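You operate a simulated robot arm through the tools that you are given. There is no shell and no other tool.

You run a simulated robot arm. Do the job below in one go: nothing can be reset, and whatever is moved stays where it is left.

JOB
Blot the brown and blue tiles dry; lay them on 20 cm of tissue.
Fine: At the wall bench, with the yellow blotter, which goes back. Blot both and run the tissue to its mark first. Leave the third hexagon tile.

The check looks at the end state, three seconds after you hand in, the way a careful person would. Anything else that was tipped, shoved, dropped, spilled or broken makes it a failure.

ROBOT AND FRAMES
A 7-joint arm with a fingered hand, fixed in place. Base frame: the origin is on the floor under the middle of its stand, x ahead of it, y to its left, z up. Readings come in mm, rad, newtons and seconds.
It reaches about 1333 mm from its shoulder. Its first joint turns from -1.204 to 3.002 rad. Payload 5 kg.
Tool frame: the origin (TCP) lies between the finger pads and is the grasp point; the fingertips stand 32 mm ahead of it; z points along the fingers, y is the line along which they close. The gripper opens to 160 mm; its body begins 89 mm behind the TCP. The gripper is a hand of 3 fingers: y runs from the thumb to the fingers, the wrist lies at [0, 0, -252] in the tool frame, and closing takes about 1.5 s.
Orientation is told as [roll, pitch, yaw] about the base's x, y, z axes, in that order, counted from this pose: with the fingers straight down and closing along the base's y, the tool's x points along the base's -x, its y along +y and its z along -z.

CONTROLS
- The arm moves only by the tool step_arm. Its argument "series" is a list that holds one entry, the list of rows, each a list of 7 numbers: the shift along the tool's x, y, z in units of 25 mm (1.0 is 25 mm), then the turn, a rotation vector about the tool's x, y, z in units of 6 degrees (1.0 is 6 degrees), then the closure, from 0 (fully open) to 1 (shut). In form: [[[tx, ty, tz, rx, ry, rz, hand], ...]]. A call has 1 to 20 rows; each row shifts and turns the commanded pose from where the row before left it, along the tool's axes as they then stand. A call with a number of a shift or a turn outside -1 to 1 is refused whole. A row lasts 0.2 s, in which the tool goes at most 50 mm and 0.15 rad; a call with a longer step from one row to the next is refused whole, and so is a gripper value outside its range. Where a pose cannot be reached the arm comes as near as it can. A force on the tool above 40 N (or 10 N above the force at the start of the call, whichever is more), or a blocked arm, ends the call early, and 0.2 s more pass. Each finger travels about 108 mm/s and halts on what it meets, pressing with about 27 N; the grip force reading is that of the motor and also rises with nothing between the fingers. The clock runs only during rows and for 0.2 s after the last one: add rows that do not move to give the fingers time. It gives the time, the measured TCP pose, the force on the tool (base axes), the opening and the grip force at its end, in the units of the frame above (readings bear some noise), with the torque about the TCP (base axes, N m) and any sound that the robot's microphone picked up.
- Cameras (640 x 400 px; columns grow to the right, rows downward): "scene" is fixed at [213.3, 505.9, 1694.8]; the picture's right is [-0.82, -0.57, 0.00], its down [-0.29, 0.42, -0.86] and it looks along [0.49, -0.71, -0.52] (base axes); focal length 314 px, centre (320, 200). "wrist" rides on the gripper at [65, -4, -116] in the tool frame; the picture's right is [0.06, 1.00, 0.00], its down [-0.87, 0.05, -0.49] and it looks along [-0.49, 0.03, 0.87] (tool axes); focal length 261 px, centre (320, 200). There is no depth. A picture from a camera that has moved, and an enlarged one, comes with that camera's place and axes in the base frame and with its lens. The place of the scene camera against the robot may be out by one fixed shift of up to 18 mm in any direction.
- get_image(camera): a new picture of that camera. The clock stands still meanwhile.
- lift_body(by): slides the trunk up (or, below 0, down) by that many mm; the arm rides with it, the base frame stays. It gives what a move gives, with no picture.
- grasp_type(shape): the hand has 3 fingers and takes this shape, open, in about a second: jaw (thumb against the fingers, like two jaws); tri (thumb and two fingers); tip (a fingertip pinch); poke (one finger out to press); point (the index stretched); flat (the hand flat); cup (the hand cupped); fist (a fist). The gripper value then closes the fingers along that shape, each until it touches; the sizes above hold for jaw. It gives what a move gives, with no picture.
- inspect(camera, box): a new picture of the part [left, top, right, bottom] of that camera's present view, enlarged. The clock stands still meanwhile.
- job_done(): hands the job in; it is judged then, once.

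Places have to be worked out from the pictures, the camera data and where the tool is seen. Open the gripper and draw the arm clear of the work before you hand the job in, unless the task says otherwise.

The tools are called after "Call:" as name(argument=value, ...) on one line, values as JSON. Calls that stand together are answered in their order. step_arm: Moves the arm, as the interface text tells. Its arguments: {"type":"object","properties":{"series":{"type":"array"}},"required":["series"]} The other tools are called the same way: lift_body (by) moves the trunk up or down; grasp_type (shape) gives the hand a shape; get_image (camera) takes a picture; inspect (camera, box) takes an enlarged picture of a part of a camera's view; job_done () hands the job in.

At the start:

```text
t: 0.0
position: [615.2, -318.9, 1271.8]
tool_rot: [0.001, -0.001, 0.001]
wrist_force: [-0.3, -0.1, 0.0]
moment: [-0.01, 0.0, 0.01]
width: 160.1
grasp_force: 0.0
shape: jaw
trunk travel left (down, up): [-725.0, 215.0]
```

scene: 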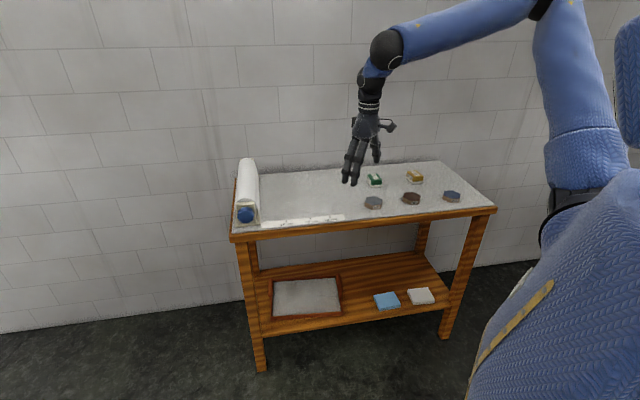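
wrist: 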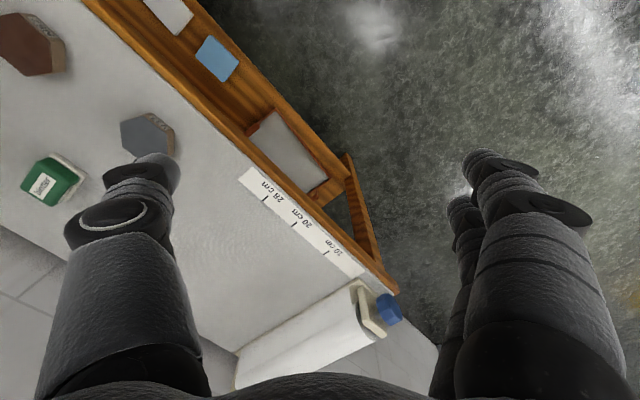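

I start by looking closely at the bench top and the lower shelf in the scene camera to find the tiles, blotters, and tissue roll.

Call:
inspect(camera="scene", box=[220, 150, 360, 240])

Call:
inspect(camera="scene", box=[340, 150, 500, 250])

Call:
inspect(camera="scene", box=[240, 230, 480, 380])

Call:
inspect(camera="wrist", box=[220, 150, 440, 390])

```text
4.44 times, centred on (290, 195) of scene
camera zoom: at [213.3, 505.9, 1694.8], right [-0.82, -0.57, 0.0], down [-0.29, 0.42, -0.86], along [0.49, -0.71, -0.52], focal length 1396 px, centre (453, 222)
```

zoom: 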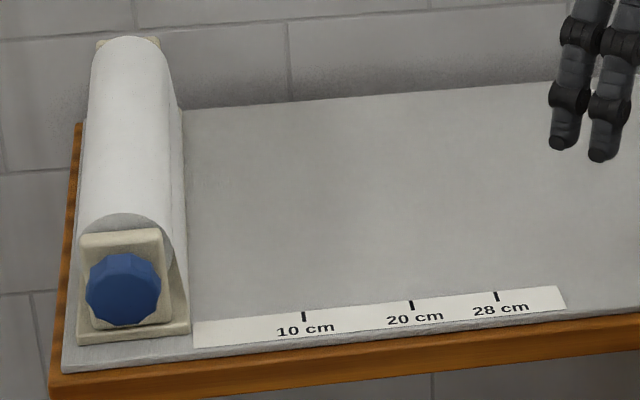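

```text
4.00 times, centred on (420, 200) of scene
camera zoom: at [213.3, 505.9, 1694.8], right [-0.82, -0.57, 0.0], down [-0.29, 0.42, -0.86], along [0.49, -0.71, -0.52], focal length 1256 px, centre (-80, 200)
```

zoom: 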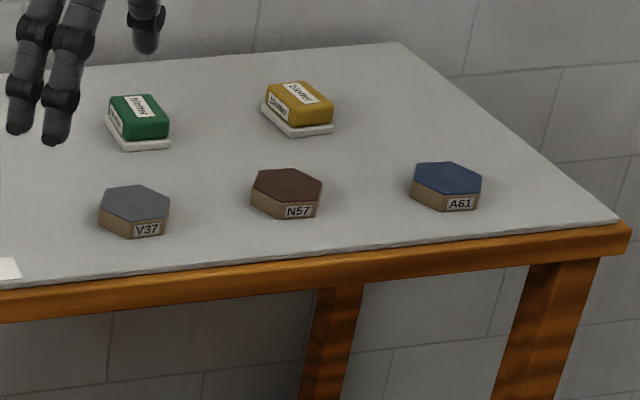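

```text
2.67 times, centred on (360, 305) of scene
camera zoom: at [213.3, 505.9, 1694.8], right [-0.82, -0.57, 0.0], down [-0.29, 0.42, -0.86], along [0.49, -0.71, -0.52], focal length 838 px, centre (213, -80)
```

zoom: 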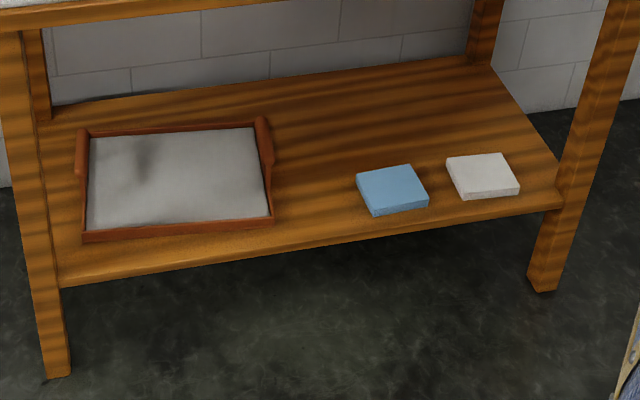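

```text
1.67 times, centred on (330, 270) of wrist
camera zoom: at [550.7, -322.9, 1387.0], right [-0.06, 1.0, 0.0], down [0.87, 0.05, 0.49], along [0.49, 0.03, -0.87], focal length 434 px, centre (303, 83)
```

zoom: 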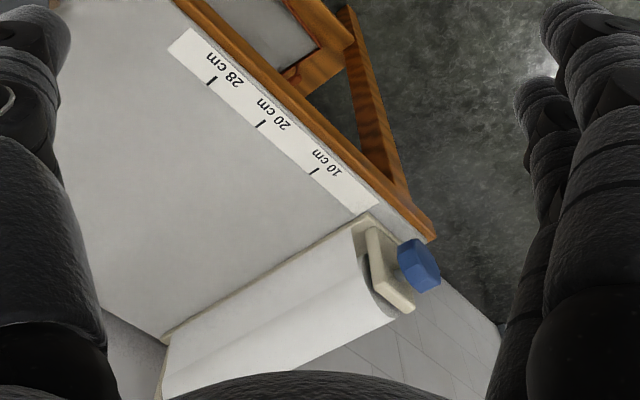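

The bench top works out at z ≈ 950 and is turned about 45° to my base. The ruler runs along (-0.70, -0.715) and the wall is towards (0.715, -0.70). I'll yaw the tool to line up with the bench, then take a fresh wrist picture.

Call:
step_arm(series=[[[0, 0, 0, 0, 0, 0.925, 0], [0, 0, 0, 0, 0, 0.925, 0], [0, 0, 0, 0, 0, 0.925, 0], [0, 0, 0, 0, 0, 0.925, 0], [0, 0, 0, 0, 0, 0.925, 0], [0, 0, 0, 0, 0, 0.925, 0], [0, 0, 0, 0, 0, 0.925, 0], [0, 0, 0, 0, 0, 0.925, 0], [0, 0, 0, 0, 0, 0, 0]]])

Call:
get_image(camera="wrist")

Call:
get_image(camera="scene")

```text
t: 2.0
position: [615.0, -319.6, 1272.3]
tool_rot: [0.001, -0.001, -0.78]
wrist_force: [-0.3, -0.7, 0.4]
moment: [0.0, 0.02, 0.01]
width: 160.0
grasp_force: 0.1
shape: jaw
trunk travel left (down, up): [-725.0, 215.0]
```

```text
taken
camera wrist: at [566.4, -276.1, 1387.0], right [0.65, 0.76, 0.0], down [0.66, -0.57, 0.49], along [0.37, -0.32, -0.87], focal length 261 px, centre (320, 200)
```

wrist: 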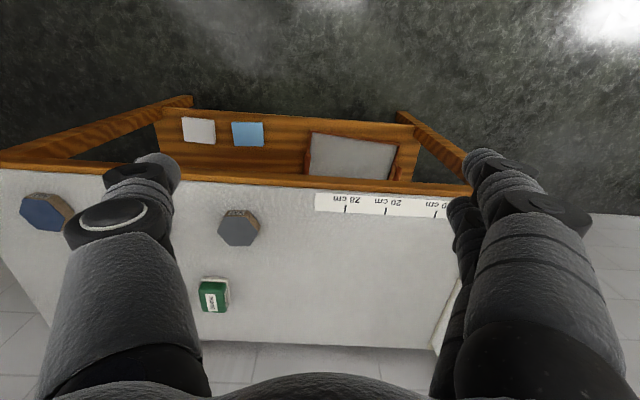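

```text
taken
```

scene: 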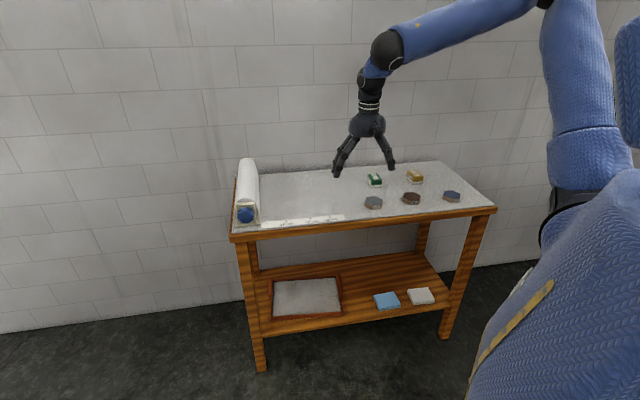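

Yaw now matches the bench. I'll slide along the bench towards the tile end at this height, so the tiles and blotters show between the fingers.

Call:
step_arm(series=[[[0, -1, 0, 0, 0, 0, 0], [0, -1, 0, 0, 0, 0, 0], [0, -1, 0, 0, 0, 0, 0], [0, -1, 0, 0, 0, 0, 0], [0, -1, 0, 0, 0, 0, 0], [0, -1, 0, 0, 0, 0, 0], [0, -1, 0, 0, 0, 0, 0], [0, -1, 0, 0, 0, 0, 0], [0, -1, 0, 0, 0, 0, 0], [0, -1, 0, 0, 0, 0, 0], [0, 0, 0, 0, 0, 0, 0]]])

Call:
get_image(camera="wrist")

Call:
get_image(camera="scene")

```text
t: 4.4
position: [440.5, -498.1, 1271.3]
tool_rot: [0.0, 0.0, -0.774]
wrist_force: [0.2, -0.6, 0.2]
moment: [0.02, 0.03, -0.02]
width: 159.5
grasp_force: 0.1
shape: jaw
trunk travel left (down, up): [-725.0, 215.0]
```

```text
taken
camera wrist: at [391.7, -454.9, 1387.1], right [0.65, 0.76, 0.0], down [0.66, -0.57, 0.49], along [0.37, -0.32, -0.87], focal length 261 px, centre (320, 200)
```

wrist: 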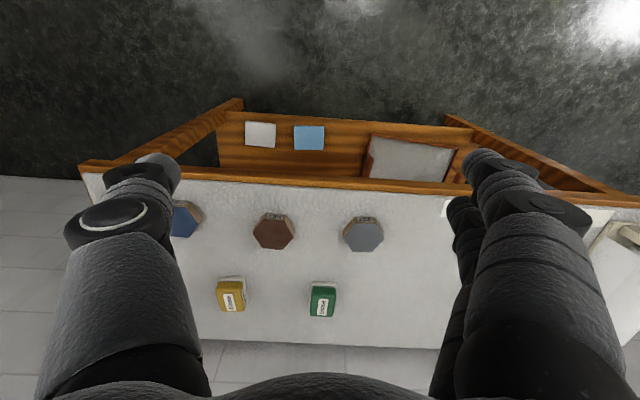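

```text
taken
```

scene: 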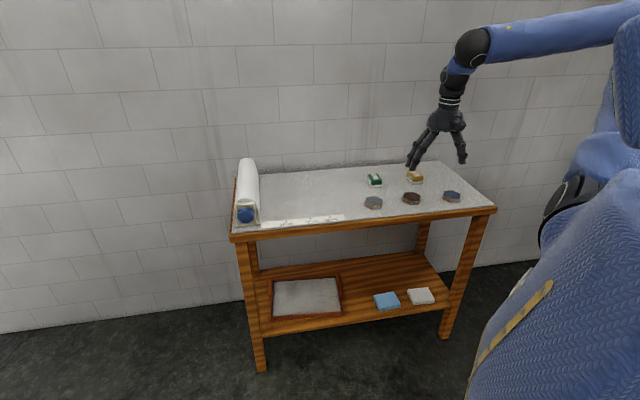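

Both blotters and all three tiles are in view now. I'll zoom in on them.

Call:
inspect(camera="wrist", box=[150, 190, 430, 340])

Call:
inspect(camera="scene", box=[350, 160, 470, 220])

```text
2.29 times, centred on (290, 265) of wrist
camera zoom: at [391.7, -454.9, 1387.1], right [0.65, 0.76, 0.0], down [0.66, -0.57, 0.49], along [0.37, -0.32, -0.87], focal length 596 px, centre (389, 51)
```

zoom: 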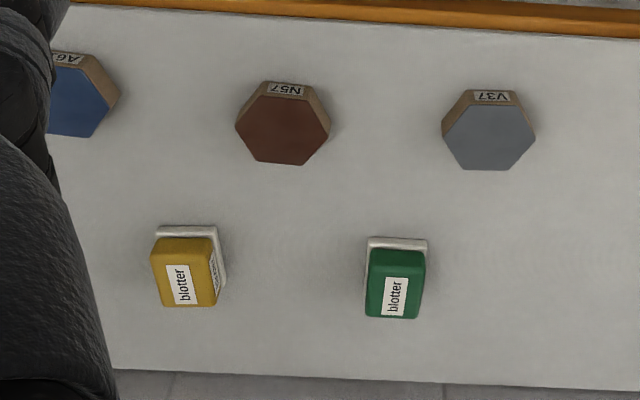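

```text
5.33 times, centred on (410, 190) of scene
camera zoom: at [213.3, 505.9, 1694.8], right [-0.82, -0.57, 0.0], down [-0.29, 0.42, -0.86], along [0.49, -0.71, -0.52], focal length 1675 px, centre (-160, 253)
```

zoom: 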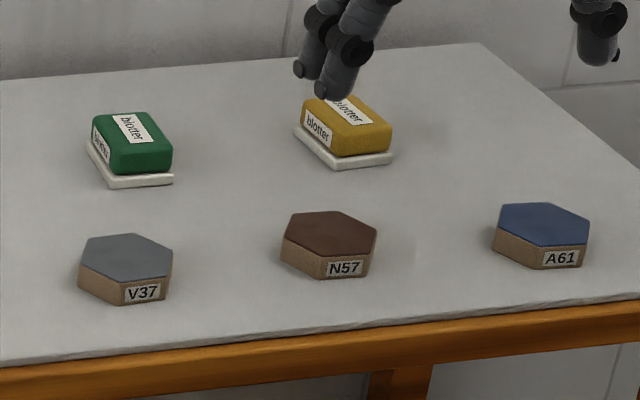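

The yellow blotter is near (615, -905) and the brown tile near (567, -728). I'll travel to above the yellow blotter at z ≈ 1200 for a closer look.

Call:
step_arm(series=[[[-0.9616, -0.3986, 0.165, 0, 0, 0, 0], [-0.9616, -0.3986, 0.165, 0, 0, 0, 0], [-0.9616, -0.3986, 0.165, 0, 0, 0, 0], [-0.9616, -0.3986, 0.165, 0, 0, 0, 0], [-0.9616, -0.3986, 0.165, 0, 0, 0, 0], [-0.9616, -0.3986, 0.165, 0, 0, 0, 0], [-0.9616, -0.3986, 0.165, 0, 0, 0, 0], [-0.9616, -0.3986, 0.165, 0, 0, 0, 0], [-0.9616, -0.3986, 0.165, 0, 0, 0, 0], [-0.9616, -0.3986, 0.165, 0, 0, 0, 0], [-0.9616, -0.3986, 0.165, 0, 0, 0, 0], [-0.9616, -0.3986, 0.165, 0, 0, 0, 0], [-0.9616, -0.3986, 0.165, 0, 0, 0, 0], [-0.9616, -0.3986, 0.165, 0, 0, 0, 0], [-0.9616, -0.3986, 0.165, 0, 0, 0, 0], [-0.9616, -0.3986, 0.165, 0, 0, 0, 0], [-0.9616, -0.3986, 0.165, 0, 0, 0, 0], [0, 0, 0, 0, 0, 0, 0], [0, 0, 0, 0, 0, 0, 0]]])

Call:
get_image(camera="wrist")

Call:
get_image(camera="scene")

```text
t: 8.4
position: [612.7, -907.6, 1201.5]
tool_rot: [0.0, -0.001, -0.776]
wrist_force: [-0.9, -0.2, -0.3]
moment: [0.0, 0.03, 0.05]
width: 159.8
grasp_force: 0.1
shape: jaw
trunk travel left (down, up): [-725.0, 215.0]
```

```text
taken
camera wrist: at [564.0, -863.1, 1316.9], right [0.65, 0.76, 0.0], down [0.66, -0.57, 0.49], along [0.37, -0.32, -0.87], focal length 261 px, centre (320, 200)
```

wrist: 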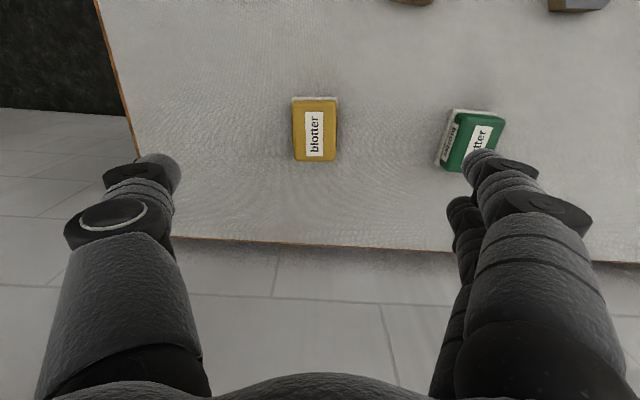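

```text
taken
```

scene: 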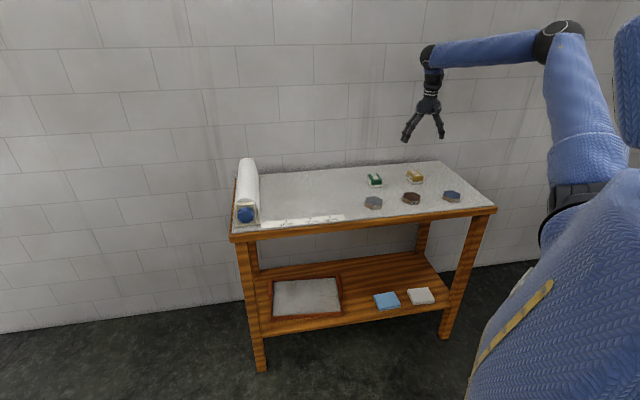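

The reach is good. I'll zoom in on the yellow blotter and its white base.

Call:
inspect(camera="wrist", box=[260, 80, 370, 180])

Call:
inspect(camera="scene", box=[360, 150, 460, 215])

```text
4.00 times, centred on (315, 130) of wrist
camera zoom: at [564.0, -863.1, 1316.9], right [0.65, 0.76, 0.0], down [0.66, -0.57, 0.49], along [0.37, -0.32, -0.87], focal length 1043 px, centre (340, 480)
```

zoom: 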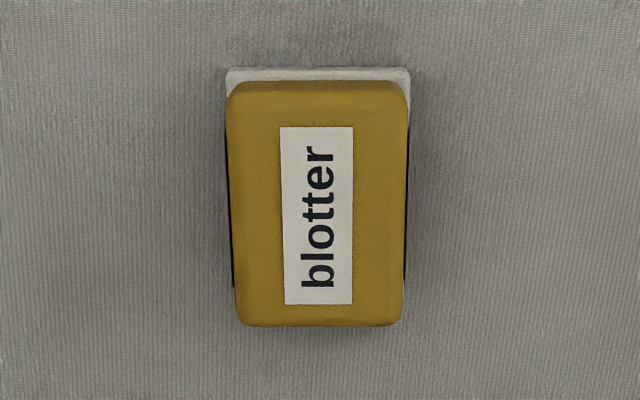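

```text
6.15 times, centred on (410, 182) of scene
camera zoom: at [213.3, 505.9, 1694.8], right [-0.82, -0.57, 0.0], down [-0.29, 0.42, -0.86], along [0.49, -0.71, -0.52], focal length 1933 px, centre (-234, 308)
```

zoom: 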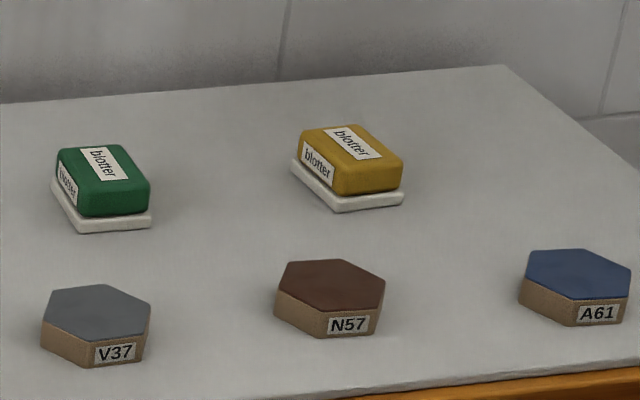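

The blotter top is at z ≈ 991, about 56 mm wide by 73 mm long, centred near (625.5, -925.5) and turned about 3.4° from my tool. I'll centre over it, turn to match, part-close the hand, descend to z ≈ 1085 and look again.

Call:
step_arm(series=[[[-0.454, -0.112, 0, 0, 0, -0.285, 0.2], [-0.454, -0.112, 0, 0, 0, -0.285, 0.4], [0, 0, 0.8, 0, 0, 0, 0.4], [0, 0, 0.8, 0, 0, 0, 0.4], [0, 0, 0.8, 0, 0, 0, 0.4], [0, 0, 0.8, 0, 0, 0, 0.4], [0, 0, 0.8, 0, 0, 0, 0.4], [0, 0, 0.64, 0, 0, 0, 0.4], [0, 0, 0, 0, 0, 0, 0.4], [0, 0, 0, 0, 0, 0, 0.4]]])

Call:
get_image(camera="wrist")

Call:
inspect(camera="scene", box=[340, 100, 500, 220])

```text
t: 10.6
position: [626.4, -924.6, 1086.3]
tool_rot: [0.0, 0.0, -0.716]
wrist_force: [-0.4, 0.4, -0.4]
moment: [0.02, 0.02, 0.0]
width: 96.5
grasp_force: 0.1
shape: jaw
trunk travel left (down, up): [-725.0, 215.0]
```

```text
taken
camera wrist: at [574.0, -884.6, 1200.7], right [0.61, 0.79, 0.0], down [0.69, -0.53, 0.49], along [0.39, -0.3, -0.87], focal length 261 px, centre (320, 200)
```

wrist: 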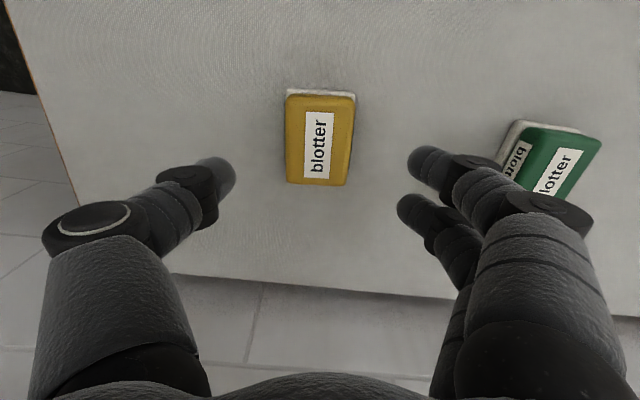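

```text
3.33 times, centred on (420, 160) of scene
camera zoom: at [213.3, 505.9, 1694.8], right [-0.82, -0.57, 0.0], down [-0.29, 0.42, -0.86], along [0.49, -0.71, -0.52], focal length 1047 px, centre (-13, 333)
```

zoom: 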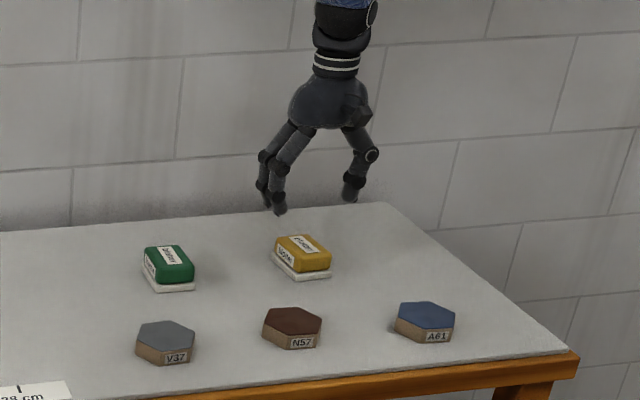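

The hand is well aligned with the blotter and about 2 mm off sideways. One more zoom to measure it before the final descent.

Call:
inspect(camera="wrist", box=[190, 70, 450, 230])

```text
2.46 times, centred on (320, 150) of wrist
camera zoom: at [574.0, -884.6, 1200.7], right [0.61, 0.79, 0.0], down [0.69, -0.53, 0.49], along [0.39, -0.3, -0.87], focal length 642 px, centre (320, 323)
```

zoom: 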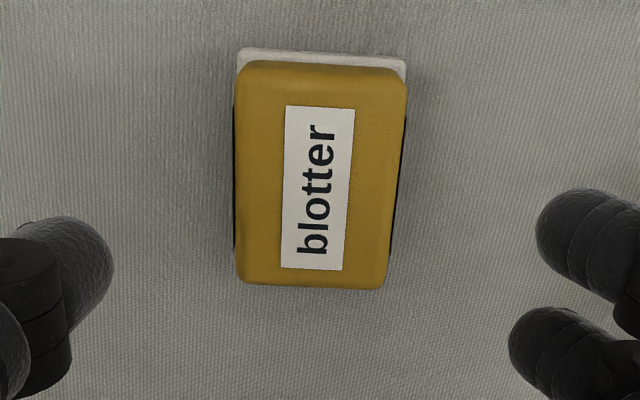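

Fingers are centred over the block. I'll descend to TCP z ≈ 999 with the hand part open and check clearance before closing.

Call:
step_arm(series=[[[0, -0.08, 0.8, 0, 0, 0, 0.4], [0, 0, 0.8, 0, 0, 0, 0.4], [0, 0, 0.8, 0, 0, 0, 0.4], [0, 0, 0.6, 0, 0, 0, 0.4], [0, 0, 0.46, 0, 0, 0, 0.4], [0, 0, 0, 0, 0, 0, 0.4]]])

Call:
get_image(camera="wrist")

Call:
inspect(camera="scene", box=[370, 130, 460, 200])

```text
t: 12.0
position: [624.6, -927.7, 999.3]
tool_rot: [0.001, 0.001, -0.715]
wrist_force: [0.2, 0.6, -0.9]
moment: [0.03, -0.01, 0.03]
width: 96.5
grasp_force: 0.1
shape: jaw
trunk travel left (down, up): [-725.0, 215.0]
```

```text
taken
camera wrist: at [572.5, -886.5, 1114.5], right [0.61, 0.79, 0.0], down [0.69, -0.53, 0.49], along [0.39, -0.3, -0.87], focal length 261 px, centre (320, 200)
```

wrist: 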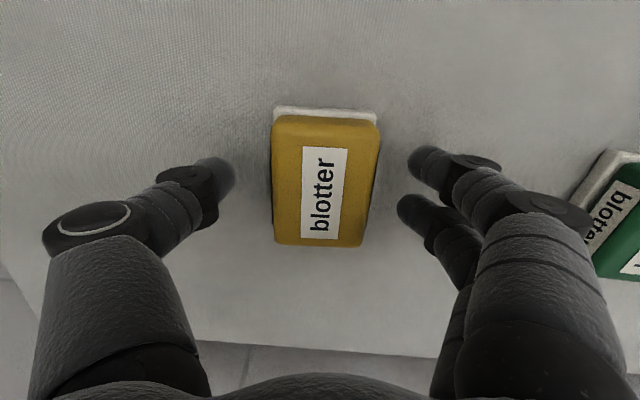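

```text
5.71 times, centred on (415, 165) of scene
camera zoom: at [213.3, 505.9, 1694.8], right [-0.82, -0.57, 0.0], down [-0.29, 0.42, -0.86], along [0.49, -0.71, -0.52], focal length 1795 px, centre (-223, 400)
```

zoom: 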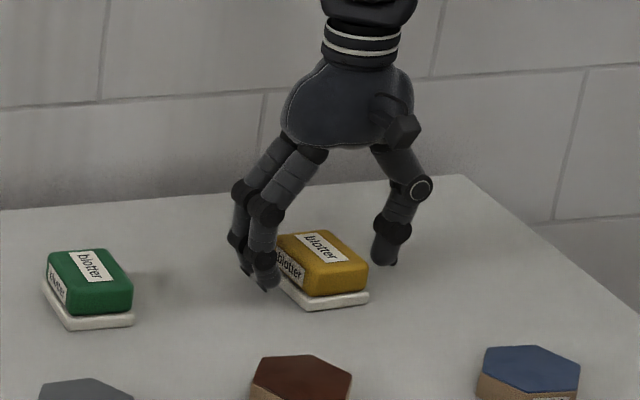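

The fingertips straddle the block just above the white base. I'll close and hold for a second.

Call:
step_arm(series=[[[0, 0, 0, 0, 0, 0, 0.55], [0, 0, 0, 0, 0, 0, 0.7], [0, 0, 0, 0, 0, 0, 0.9], [0, 0, 0, 0, 0, 0, 1], [0, 0, 0, 0, 0, 0, 1], [0, 0, 0, 0, 0, 0, 1]]])

Call:
get_image(camera="wrist")

Call:
inspect(camera="scene", box=[370, 130, 460, 200])

```text
t: 13.4
position: [623.6, -926.0, 999.6]
tool_rot: [0.001, 0.0, -0.717]
wrist_force: [0.4, 0.6, 0.1]
moment: [0.03, -0.02, -0.01]
width: 49.9
grasp_force: 27.1
shape: jaw
trunk travel left (down, up): [-725.0, 215.0]
```

```text
taken
camera wrist: at [572.5, -886.7, 1114.4], right [0.61, 0.79, 0.0], down [0.69, -0.53, 0.49], along [0.39, -0.3, -0.87], focal length 261 px, centre (320, 200)
```

wrist: 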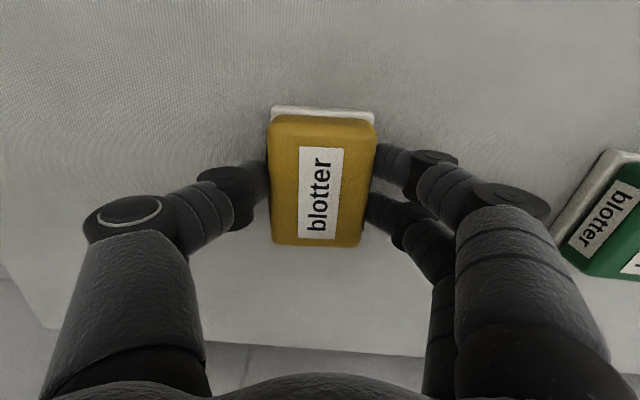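

```text
5.71 times, centred on (415, 165) of scene
camera zoom: at [213.3, 505.9, 1694.8], right [-0.82, -0.57, 0.0], down [-0.29, 0.42, -0.86], along [0.49, -0.71, -0.52], focal length 1795 px, centre (-223, 400)
```

zoom: 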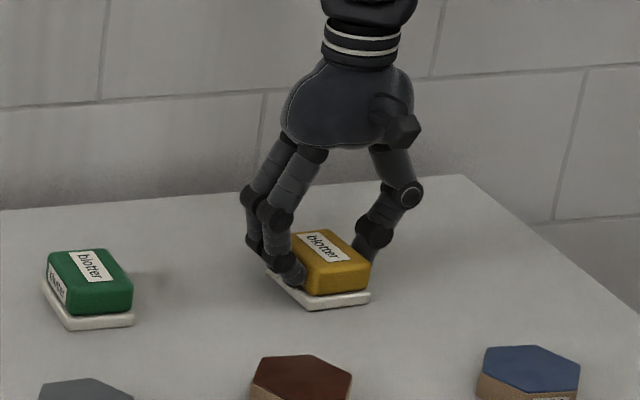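

Gripped at 50 mm wide with 27 N. I'll lift gently to see whether the white base stays behind.

Call:
step_arm(series=[[[0, 0, -0.3, 0, 0, 0, 1], [0, 0, -0.6, 0, 0, 0, 1], [0, 0, -0.8, 0, 0, 0, 1], [0, 0, -0.8, 0, 0, 0, 1], [0, 0, -0.5, 0, 0, 0, 1], [0, 0, 0, 0, 0, 0, 1]]])

Call:
get_image(camera="wrist")

Call:
inspect(camera="scene", box=[370, 120, 460, 200])

```text
t: 14.8
position: [623.4, -925.8, 1072.9]
tool_rot: [0.0, -0.001, -0.715]
wrist_force: [0.0, -0.8, -1.3]
moment: [0.04, 0.02, -0.01]
width: 49.9
grasp_force: 27.2
shape: jaw
trunk travel left (down, up): [-725.0, 215.0]
```

```text
taken
camera wrist: at [572.6, -886.4, 1189.5], right [0.61, 0.79, 0.0], down [0.69, -0.53, 0.49], along [0.39, -0.3, -0.87], focal length 261 px, centre (320, 200)
```

wrist: 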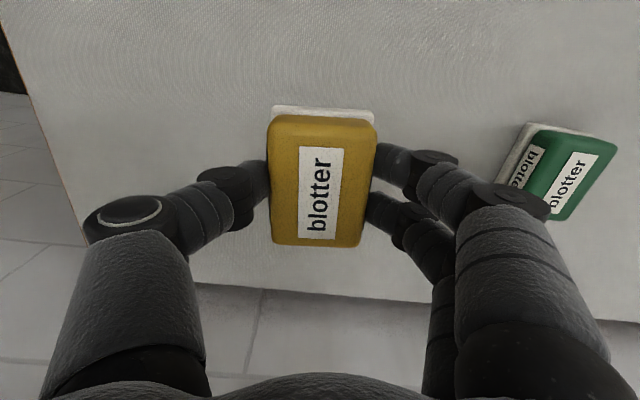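

```text
5.00 times, centred on (415, 160) of scene
camera zoom: at [213.3, 505.9, 1694.8], right [-0.82, -0.57, 0.0], down [-0.29, 0.42, -0.86], along [0.49, -0.71, -0.52], focal length 1570 px, centre (-155, 400)
```

zoom: 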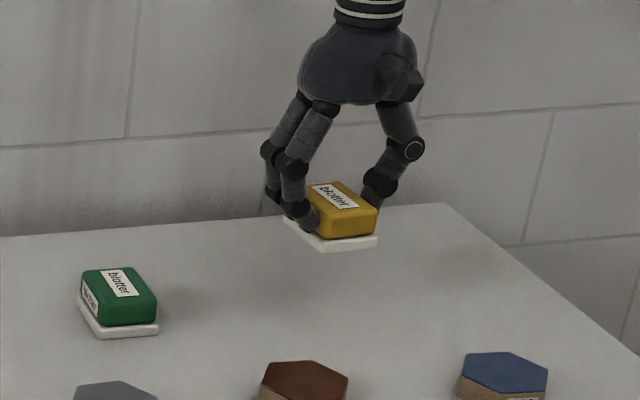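

The white part is the blotter's own pad, so it comes along. Its home pose is TCP (624, -926.5, 999.5) at yaw -0.715. Next I'll carry it over the brown tile, near (566.5, -729).

Call:
step_arm(series=[[[0.5, 0.32, 0, 0, 0, 0, 1], [0.9, 0.58, 0, 0, 0, 0, 1], [0.98, 0.63, 0, 0, 0, 0, 1], [0.98, 0.63, 0, 0, 0, 0, 1], [0.98, 0.63, 0, 0, 0, 0, 1], [0.98, 0.63, 0, 0, 0, 0, 1], [0.9, 0.58, 0, 0, 0, 0, 1], [0.696, 0.448, 0, 0, 0, 0, 1], [0, 0, 0, 0, 0, 0, 1], [0, 0, 0, 0, 0, 0, 1]]])

Call:
get_image(camera="wrist")

Call:
inspect(camera="scene", box=[350, 120, 470, 220])

```text
t: 17.0
position: [566.5, -728.8, 1073.3]
tool_rot: [0.001, -0.001, -0.715]
wrist_force: [-0.6, 0.4, 0.0]
moment: [-0.04, 0.04, -0.01]
width: 49.4
grasp_force: 26.7
shape: jaw
trunk travel left (down, up): [-725.0, 215.0]
```

```text
taken
camera wrist: at [515.3, -688.3, 1189.7], right [0.61, 0.79, 0.0], down [0.69, -0.53, 0.49], along [0.39, -0.3, -0.87], focal length 261 px, centre (320, 200)
```

wrist: 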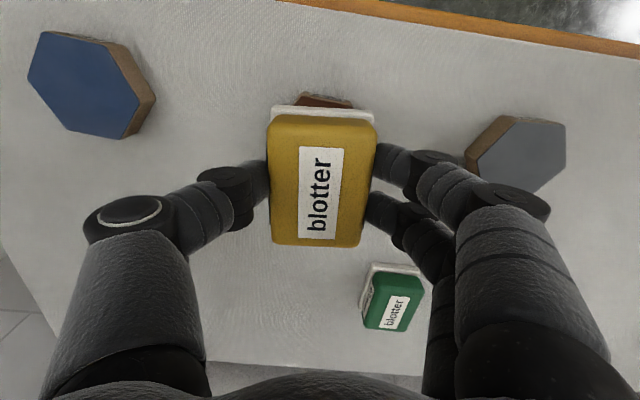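

```text
4.00 times, centred on (410, 170) of scene
camera zoom: at [213.3, 505.9, 1694.8], right [-0.82, -0.57, 0.0], down [-0.29, 0.42, -0.86], along [0.49, -0.71, -0.52], focal length 1256 px, centre (-40, 320)
```

zoom: 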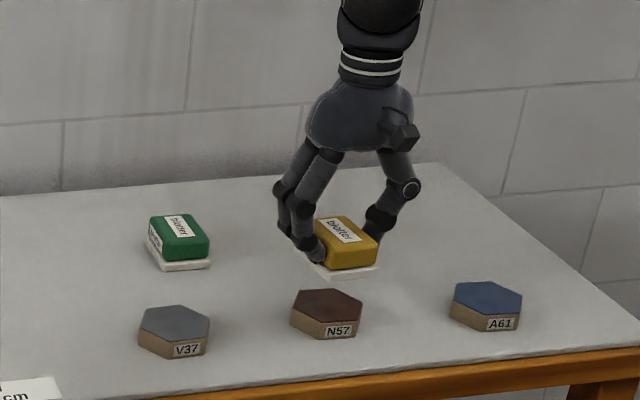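

The blotter is above the brown tile. I'll zoom in to check alignment with the part of the tile I can see.

Call:
inspect(camera="wrist", box=[220, 70, 420, 270])

Call:
inspect(camera="wrist", box=[0, 0, 200, 160])

```text
2.00 times, centred on (320, 170) of wrist
camera zoom: at [515.3, -688.3, 1189.7], right [0.61, 0.79, 0.0], down [0.69, -0.53, 0.49], along [0.39, -0.3, -0.87], focal length 521 px, centre (320, 260)
```

zoom: 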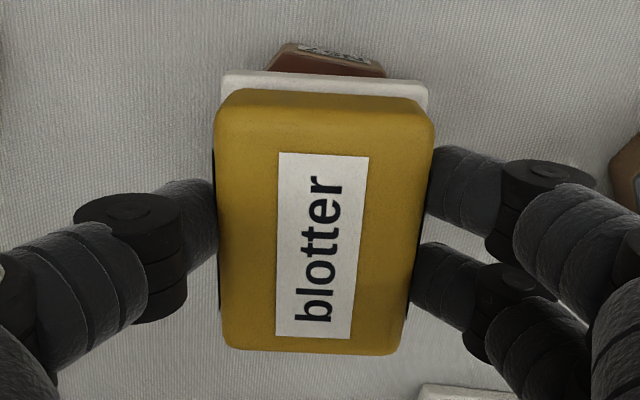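

```text
2.50 times, centred on (100, 80) of wrist
camera zoom: at [515.3, -688.3, 1189.7], right [0.61, 0.79, 0.0], down [0.69, -0.53, 0.49], along [0.39, -0.3, -0.87], focal length 652 px, centre (870, 500)
```

zoom: 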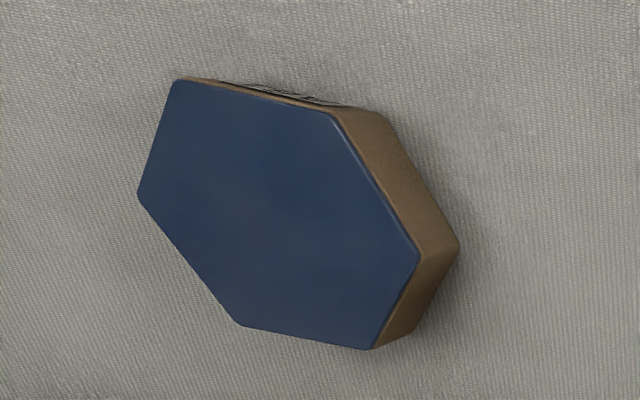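

The brown tile centre comes out at (567, -729) and the blue at (424, -848). Both measure about 70 mm across flats. I'll lower the pad to just above the brown tile, then press down in small steps while watching the force.

Call:
step_arm(series=[[[0, 0, 0.7, 0, 0, 0, 1], [0, 0, 0.6, 0, 0, 0, 1], [0, 0, 0.36, 0, 0, 0, 1], [0, 0, 0.1, 0, 0, 0, 1], [0, 0, 0, 0, 0, 0, 1]]])

Call:
inspect(camera="scene", box=[370, 150, 450, 215])

Call:
inspect(camera="wrist", box=[220, 70, 420, 270])

```text
t: 18.2
position: [567.5, -729.2, 1029.9]
tool_rot: [0.0, 0.001, -0.716]
wrist_force: [-0.4, 0.1, 0.1]
moment: [-0.02, -0.01, -0.01]
width: 49.8
grasp_force: 27.3
shape: jaw
trunk travel left (down, up): [-725.0, 215.0]
```

```text
6.15 times, centred on (410, 182) of scene
camera zoom: at [213.3, 505.9, 1694.8], right [-0.82, -0.57, 0.0], down [-0.29, 0.42, -0.86], along [0.49, -0.71, -0.52], focal length 1933 px, centre (-234, 308)
```

zoom: 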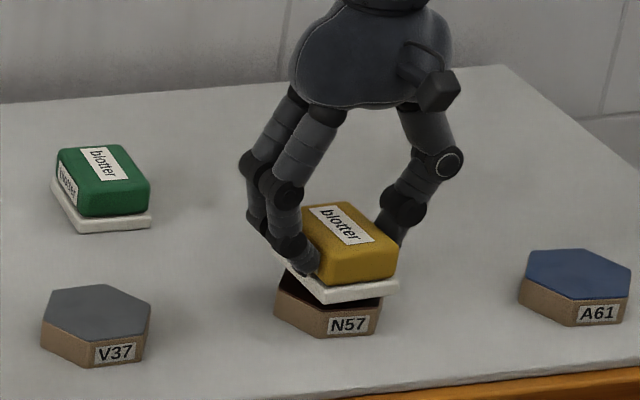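

```text
2.00 times, centred on (320, 170) of wrist
camera zoom: at [515.4, -688.4, 1145.7], right [0.61, 0.79, 0.0], down [0.69, -0.53, 0.49], along [0.39, -0.3, -0.87], focal length 521 px, centre (320, 260)
```

zoom: 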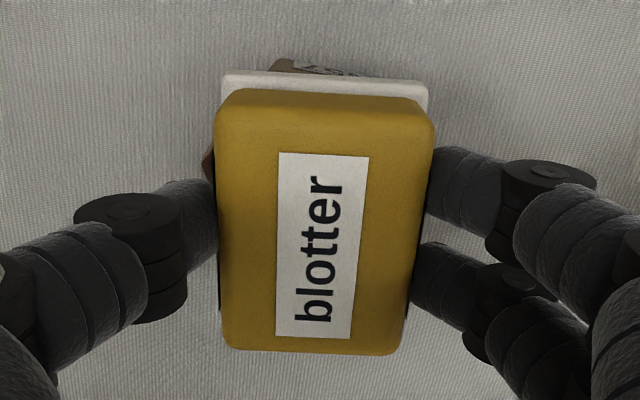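

The pad hovers a few mm above the brown tile. I'll lower in small steps and read the force.

Call:
step_arm(series=[[[0, 0, 0.1, 0, 0, 0, 1], [0, 0, 0.06, 0, 0, 0, 1], [0, 0, 0.04, 0, 0, 0, 1], [0, 0, 0, 0, 0, 0, 1]]])

```text
t: 19.2
position: [567.2, -728.4, 1024.5]
tool_rot: [0.0, -0.001, -0.715]
wrist_force: [0.3, 0.5, -1.5]
moment: [0.0, 0.01, -0.01]
width: 49.7
grasp_force: 26.7
shape: jaw
trunk travel left (down, up): [-725.0, 215.0]
```

No contact yet at 1024.5. I'll carry on down in 1 mm steps.

Call:
step_arm(series=[[[0, 0, 0.04, 0, 0, 0, 1], [0, 0, 0.04, 0, 0, 0, 1], [0, 0, 0, 0, 0, 0, 1]]])

```text
t: 20.0
position: [567.2, -728.5, 1023.2]
tool_rot: [0.001, 0.0, -0.716]
wrist_force: [0.0, -0.3, -1.7]
moment: [-0.02, 0.02, -0.04]
width: 49.8
grasp_force: 27.2
shape: jaw
trunk travel left (down, up): [-725.0, 215.0]
```

Call:
step_arm(series=[[[0, 0, 0.04, 0, 0, 0, 1], [0, 0, 0.04, 0, 0, 0, 1], [0, 0, 0, 0, 0, 0, 1]]])

```text
t: 20.8
position: [566.6, -728.6, 1022.2]
tool_rot: [-0.002, -0.002, -0.717]
wrist_force: [0.8, -0.2, 7.3]
moment: [-0.03, -0.03, 0.0]
width: 50.2
grasp_force: 27.1
shape: jaw
trunk travel left (down, up): [-725.0, 215.0]
```

Contact at z ≈ 1022 with about 7 N. I'll press slightly more and hold for a second.

Call:
step_arm(series=[[[0, 0, 0.03, 0, 0, 0, 1], [0, 0, 0, 0, 0, 0, 1], [0, 0, 0, 0, 0, 0, 1], [0, 0, 0, 0, 0, 0, 1], [0, 0, 0, 0, 0, 0, 1], [0, 0, 0, 0, 0, 0, 1], [0, 0, 0, 0, 0, 0, 1], [0, 0, 0, 0, 0, 0, 1]]])

Call:
inspect(camera="scene", box=[370, 150, 450, 215])

Call:
inspect(camera="wrist", box=[220, 70, 420, 270])

```text
t: 22.6
position: [566.1, -727.3, 1021.5]
tool_rot: [0.001, -0.002, -0.715]
wrist_force: [-0.5, -0.2, 14.0]
moment: [0.0, 0.03, -0.01]
width: 50.1
grasp_force: 27.6
shape: jaw
trunk travel left (down, up): [-725.0, 215.0]
```

```text
6.15 times, centred on (410, 182) of scene
camera zoom: at [213.3, 505.9, 1694.8], right [-0.82, -0.57, 0.0], down [-0.29, 0.42, -0.86], along [0.49, -0.71, -0.52], focal length 1933 px, centre (-234, 308)
```

zoom: 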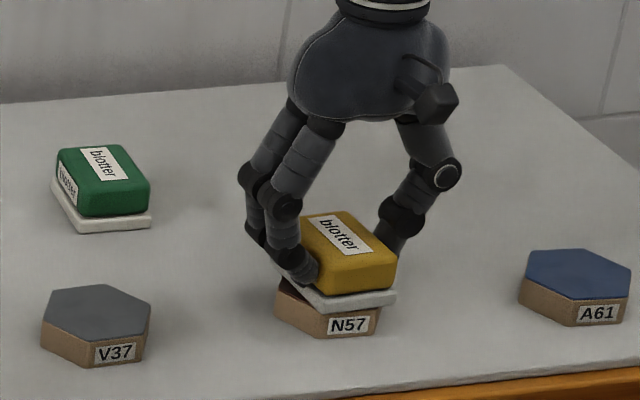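

```text
2.00 times, centred on (320, 170) of wrist
camera zoom: at [514.8, -687.6, 1137.1], right [0.61, 0.79, 0.0], down [0.69, -0.53, 0.49], along [0.39, -0.3, -0.87], focal length 521 px, centre (320, 260)
```

zoom: 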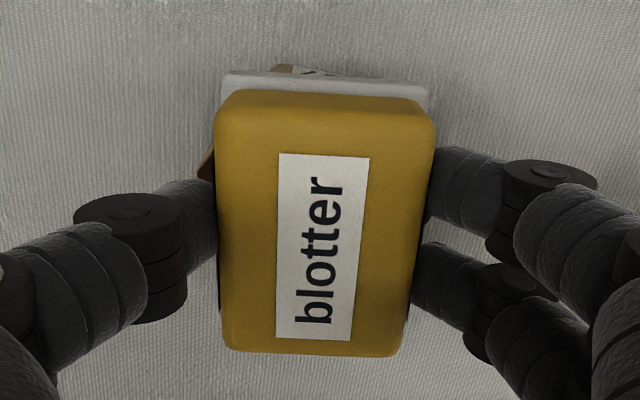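

The pad took on a grey tint, so it's soaking up water. The pad is narrower than the tile, so I'll lift, shift 14 mm to one side, press again, then do the other side.

Call:
step_arm(series=[[[0, 0, -0.2, 0, 0, 0, 1], [0, 0, -0.2, 0, 0, 0, 1], [0, 0.3, 0, 0, 0, 0, 1], [0, 0.26, 0, 0, 0, 0, 1], [0, 0, 0.2, 0, 0, 0, 1], [0, 0, 0.12, 0, 0, 0, 1], [0, 0, 0.06, 0, 0, 0, 1], [0, 0, 0, 0, 0, 0, 1], [0, 0, 0, 0, 0, 0, 1], [0, 0, 0, 0, 0, 0, 1], [0, 0, 0, 0, 0, 0, 1], [0, 0, 0, 0, 0, 0, 1], [0, 0, 0, 0, 0, 0, 1]]])

Call:
inspect(camera="scene", box=[370, 150, 450, 215])

```text
t: 25.4
position: [575.1, -717.4, 1021.9]
tool_rot: [0.001, 0.001, -0.716]
wrist_force: [0.6, 0.1, 10.1]
moment: [0.01, -0.02, 0.03]
width: 49.8
grasp_force: 27.0
shape: jaw
trunk travel left (down, up): [-725.0, 215.0]
```

```text
6.15 times, centred on (410, 182) of scene
camera zoom: at [213.3, 505.9, 1694.8], right [-0.82, -0.57, 0.0], down [-0.29, 0.42, -0.86], along [0.49, -0.71, -0.52], focal length 1933 px, centre (-234, 308)
```

zoom: 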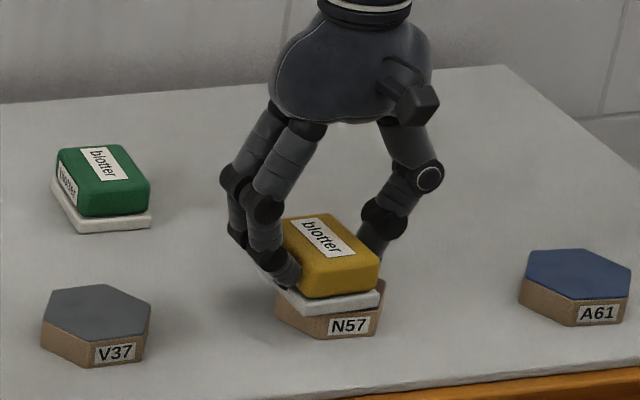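

A 10 N press on that side. Next the other side: lift, shift 28 mm the other way, and press.

Call:
step_arm(series=[[[0, 0, -0.2, 0, 0, 0, 1], [0, 0, -0.18, 0, 0, 0, 1], [0, -0.56, 0, 0, 0, 0, 1], [0, -0.56, 0, 0, 0, 0, 1], [0, 0, 0.2, 0, 0, 0, 1], [0, 0, 0.12, 0, 0, 0, 1], [0, 0, 0.06, 0, 0, 0, 1], [0, 0, 0, 0, 0, 0, 1], [0, 0, 0, 0, 0, 0, 1], [0, 0, 0, 0, 0, 0, 1], [0, 0, 0, 0, 0, 0, 1], [0, 0, 0, 0, 0, 0, 1], [0, 0, 0, 0, 0, 0, 1]]])

Call:
inspect(camera="scene", box=[370, 150, 450, 215])

```text
t: 28.2
position: [556.9, -739.0, 1020.8]
tool_rot: [0.001, -0.001, -0.716]
wrist_force: [-0.1, 0.3, 9.4]
moment: [-0.02, -0.02, 0.01]
width: 50.2
grasp_force: 26.8
shape: jaw
trunk travel left (down, up): [-725.0, 215.0]
```

```text
6.15 times, centred on (410, 182) of scene
camera zoom: at [213.3, 505.9, 1694.8], right [-0.82, -0.57, 0.0], down [-0.29, 0.42, -0.86], along [0.49, -0.71, -0.52], focal length 1933 px, centre (-234, 308)
```

zoom: 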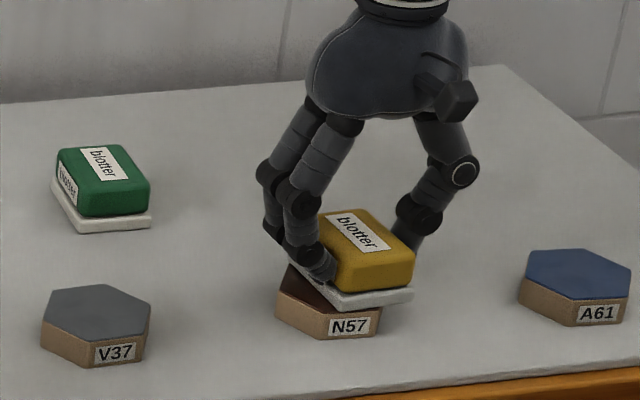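

Both sides of the brown tile are pressed. I'll lift and move across to the blue tile at (424, -848), turning 9° to match it, then check how the brown tile looks.

Call:
step_arm(series=[[[0, 0, -0.3, 0, 0, 0, 1], [0, 0, -0.8, 0, 0, 0, 1], [0, 0, -0.9, 0, 0, 0, 1], [0.08, -0.5, 0, 0, 0, 0, 1], [0.16, -0.9, 0, 0, 0, 0, 1], [0.17, -0.96, 0, 0, 0, 0, 1], [0.17, -0.96, 0, 0, 0, 0, 1], [0.17, -0.96, 0, 0, 0, 0, 1], [0.17, -0.96, 0, 0, 0, 0, 1], [0.16, -0.9, 0, 0, 0, 0, 1], [0.09, -0.62, 0, 0, 0, 0, 1], [0, 0, 0, 0, 0, 0.75, 1], [0, 0, 0, 0, 0, 0.75, 1], [0, 0, 0, 0, 0, 0, 1], [0, 0, 0, 0, 0, 0, 1]]])

Call:
get_image(camera="wrist")

Call:
inspect(camera="scene", box=[350, 120, 480, 220])

```text
t: 31.4
position: [425.0, -848.2, 1069.5]
tool_rot: [0.0, 0.0, -0.873]
wrist_force: [-0.6, 0.0, -1.2]
moment: [0.0, -0.02, -0.01]
width: 49.9
grasp_force: 27.2
shape: jaw
trunk travel left (down, up): [-725.0, 215.0]
```

```text
taken
camera wrist: at [379.8, -799.9, 1185.8], right [0.72, 0.69, 0.0], down [0.6, -0.63, 0.49], along [0.34, -0.36, -0.87], focal length 261 px, centre (320, 200)
```

wrist: 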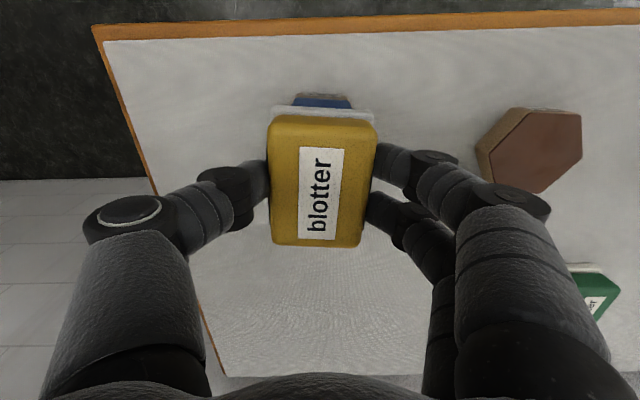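

```text
4.00 times, centred on (415, 170) of scene
camera zoom: at [213.3, 505.9, 1694.8], right [-0.82, -0.57, 0.0], down [-0.29, 0.42, -0.86], along [0.49, -0.71, -0.52], focal length 1256 px, centre (-60, 320)
```

zoom: 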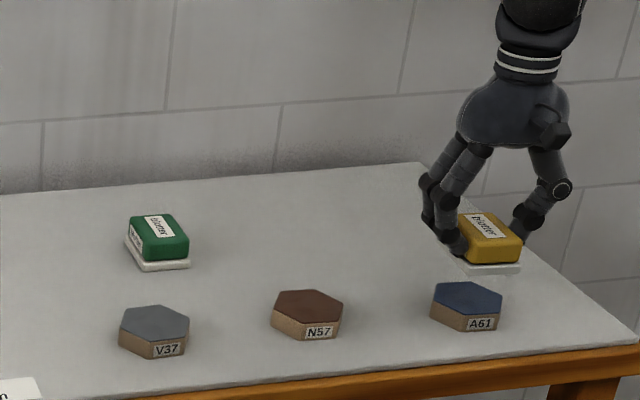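

Zooming in on the brown tile's top to see if it's evenly dry, and on the blue one for alignment.

Call:
inspect(camera="wrist", box=[460, 90, 600, 210])

Call:
inspect(camera="scene", box=[370, 180, 470, 215])

Call:
inspect(camera="wrist", box=[220, 70, 420, 270])

```text
3.33 times, centred on (530, 150) of wrist
camera zoom: at [379.8, -799.9, 1185.8], right [0.72, 0.69, 0.0], down [0.6, -0.63, 0.49], along [0.34, -0.36, -0.87], focal length 869 px, centre (-380, 367)
```

zoom: 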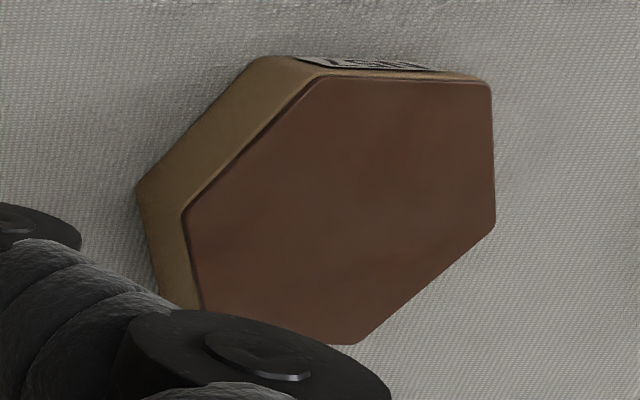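

```text
6.40 times, centred on (420, 198) of scene
camera zoom: at [213.3, 505.9, 1694.8], right [-0.82, -0.57, 0.0], down [-0.29, 0.42, -0.86], along [0.49, -0.71, -0.52], focal length 2010 px, centre (-320, 216)
```

zoom: 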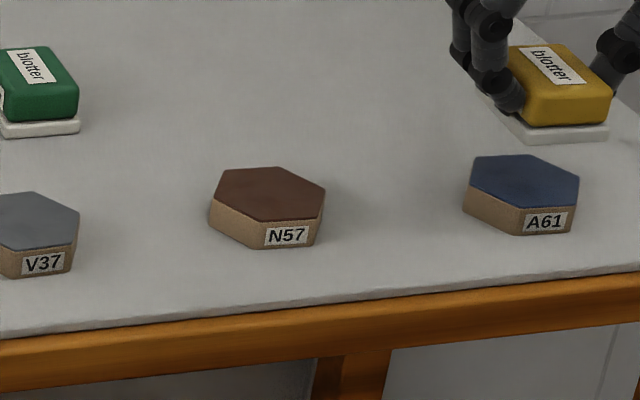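

```text
2.00 times, centred on (320, 170) of wrist
camera zoom: at [379.8, -799.9, 1185.8], right [0.72, 0.69, 0.0], down [0.6, -0.63, 0.49], along [0.34, -0.36, -0.87], focal length 521 px, centre (320, 260)
```

zoom: 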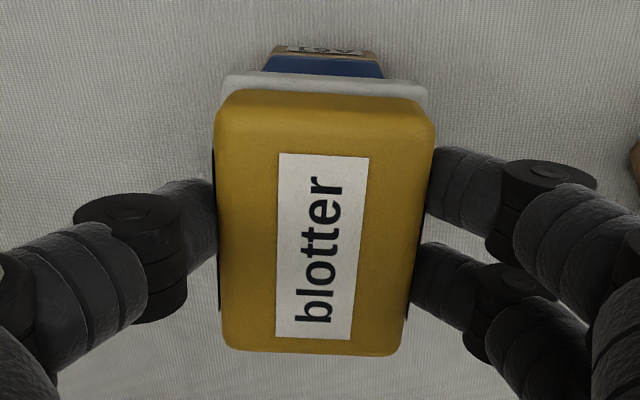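

Brown looks evenly lighter and matte, so it reads as dry. The blue tile is centred under the pad. I'll lower onto it slowly to the same contact height.

Call:
step_arm(series=[[[0, 0, 0.7, 0, 0, 0, 1], [0, 0, 0.6, 0, 0, 0, 1], [0, 0, 0.36, 0, 0, 0, 1], [0, 0, 0.12, 0, 0, 0, 1], [0, 0, 0.08, 0, 0, 0, 1], [0, 0, 0.04, 0, 0, 0, 1], [0, 0, 0.04, 0, 0, 0, 1], [0, 0, 0, 0, 0, 0, 1]]])

```text
t: 33.2
position: [425.9, -847.3, 1022.2]
tool_rot: [0.001, 0.0, -0.873]
wrist_force: [0.8, -0.2, -0.2]
moment: [0.0, -0.02, 0.01]
width: 49.9
grasp_force: 27.1
shape: jaw
trunk travel left (down, up): [-725.0, 215.0]
```

Call:
step_arm(series=[[[0, 0, 0.04, 0, 0, 0, 1], [0, 0, 0.04, 0, 0, 0, 1], [0, 0, 0, 0, 0, 0, 1]]])

```text
t: 34.0
position: [425.1, -847.1, 1021.2]
tool_rot: [0.0, -0.003, -0.872]
wrist_force: [0.8, -0.9, 11.4]
moment: [0.0, -0.04, 0.02]
width: 49.8
grasp_force: 26.9
shape: jaw
trunk travel left (down, up): [-725.0, 215.0]
```

In contact with 11 N. I'll hold for a second, then press one side offset by 14 mm.

Call:
step_arm(series=[[[0, 0, 0, 0, 0, 0, 1], [0, 0, 0, 0, 0, 0, 1], [0, 0, 0, 0, 0, 0, 1], [0, 0, 0, 0, 0, 0, 1], [0, 0, 0, 0, 0, 0, 1], [0, 0, 0, 0, 0, 0, 1], [0, 0, 0, 0, 0, 0, 1]]])

Call:
step_arm(series=[[[0, 0, -0.2, 0, 0, 0, 1], [0, 0, -0.2, 0, 0, 0, 1], [0, 0.3, 0, 0, 0, 0, 1], [0, 0.26, 0, 0, 0, 0, 1], [0, 0, 0.2, 0, 0, 0, 1], [0, 0, 0.13, 0, 0, 0, 1], [0, 0, 0.07, 0, 0, 0, 1], [0, 0, 0, 0, 0, 0, 1], [0, 0, 0, 0, 0, 0, 1], [0, 0, 0, 0, 0, 0, 1], [0, 0, 0, 0, 0, 0, 1], [0, 0, 0, 0, 0, 0, 1], [0, 0, 0, 0, 0, 0, 1]]])

Call:
inspect(camera="scene", box=[400, 150, 480, 215])

```text
t: 35.6
position: [424.8, -847.9, 1020.4]
tool_rot: [-0.001, -0.002, -0.873]
wrist_force: [-0.5, -0.5, 15.4]
moment: [0.04, -0.02, 0.04]
width: 50.0
grasp_force: 26.8
shape: jaw
trunk travel left (down, up): [-725.0, 215.0]
```

```text
t: 38.4
position: [435.9, -838.6, 1021.5]
tool_rot: [-0.001, 0.001, -0.873]
wrist_force: [0.3, 0.0, 13.0]
moment: [0.01, -0.03, -0.01]
width: 50.1
grasp_force: 26.8
shape: jaw
trunk travel left (down, up): [-725.0, 215.0]
```

```text
6.15 times, centred on (440, 182) of scene
camera zoom: at [213.3, 505.9, 1694.8], right [-0.82, -0.57, 0.0], down [-0.29, 0.42, -0.86], along [0.49, -0.71, -0.52], focal length 1933 px, centre (-418, 308)
```

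zoom: 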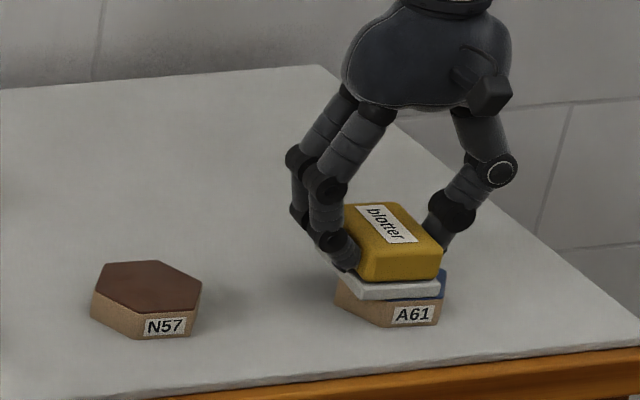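

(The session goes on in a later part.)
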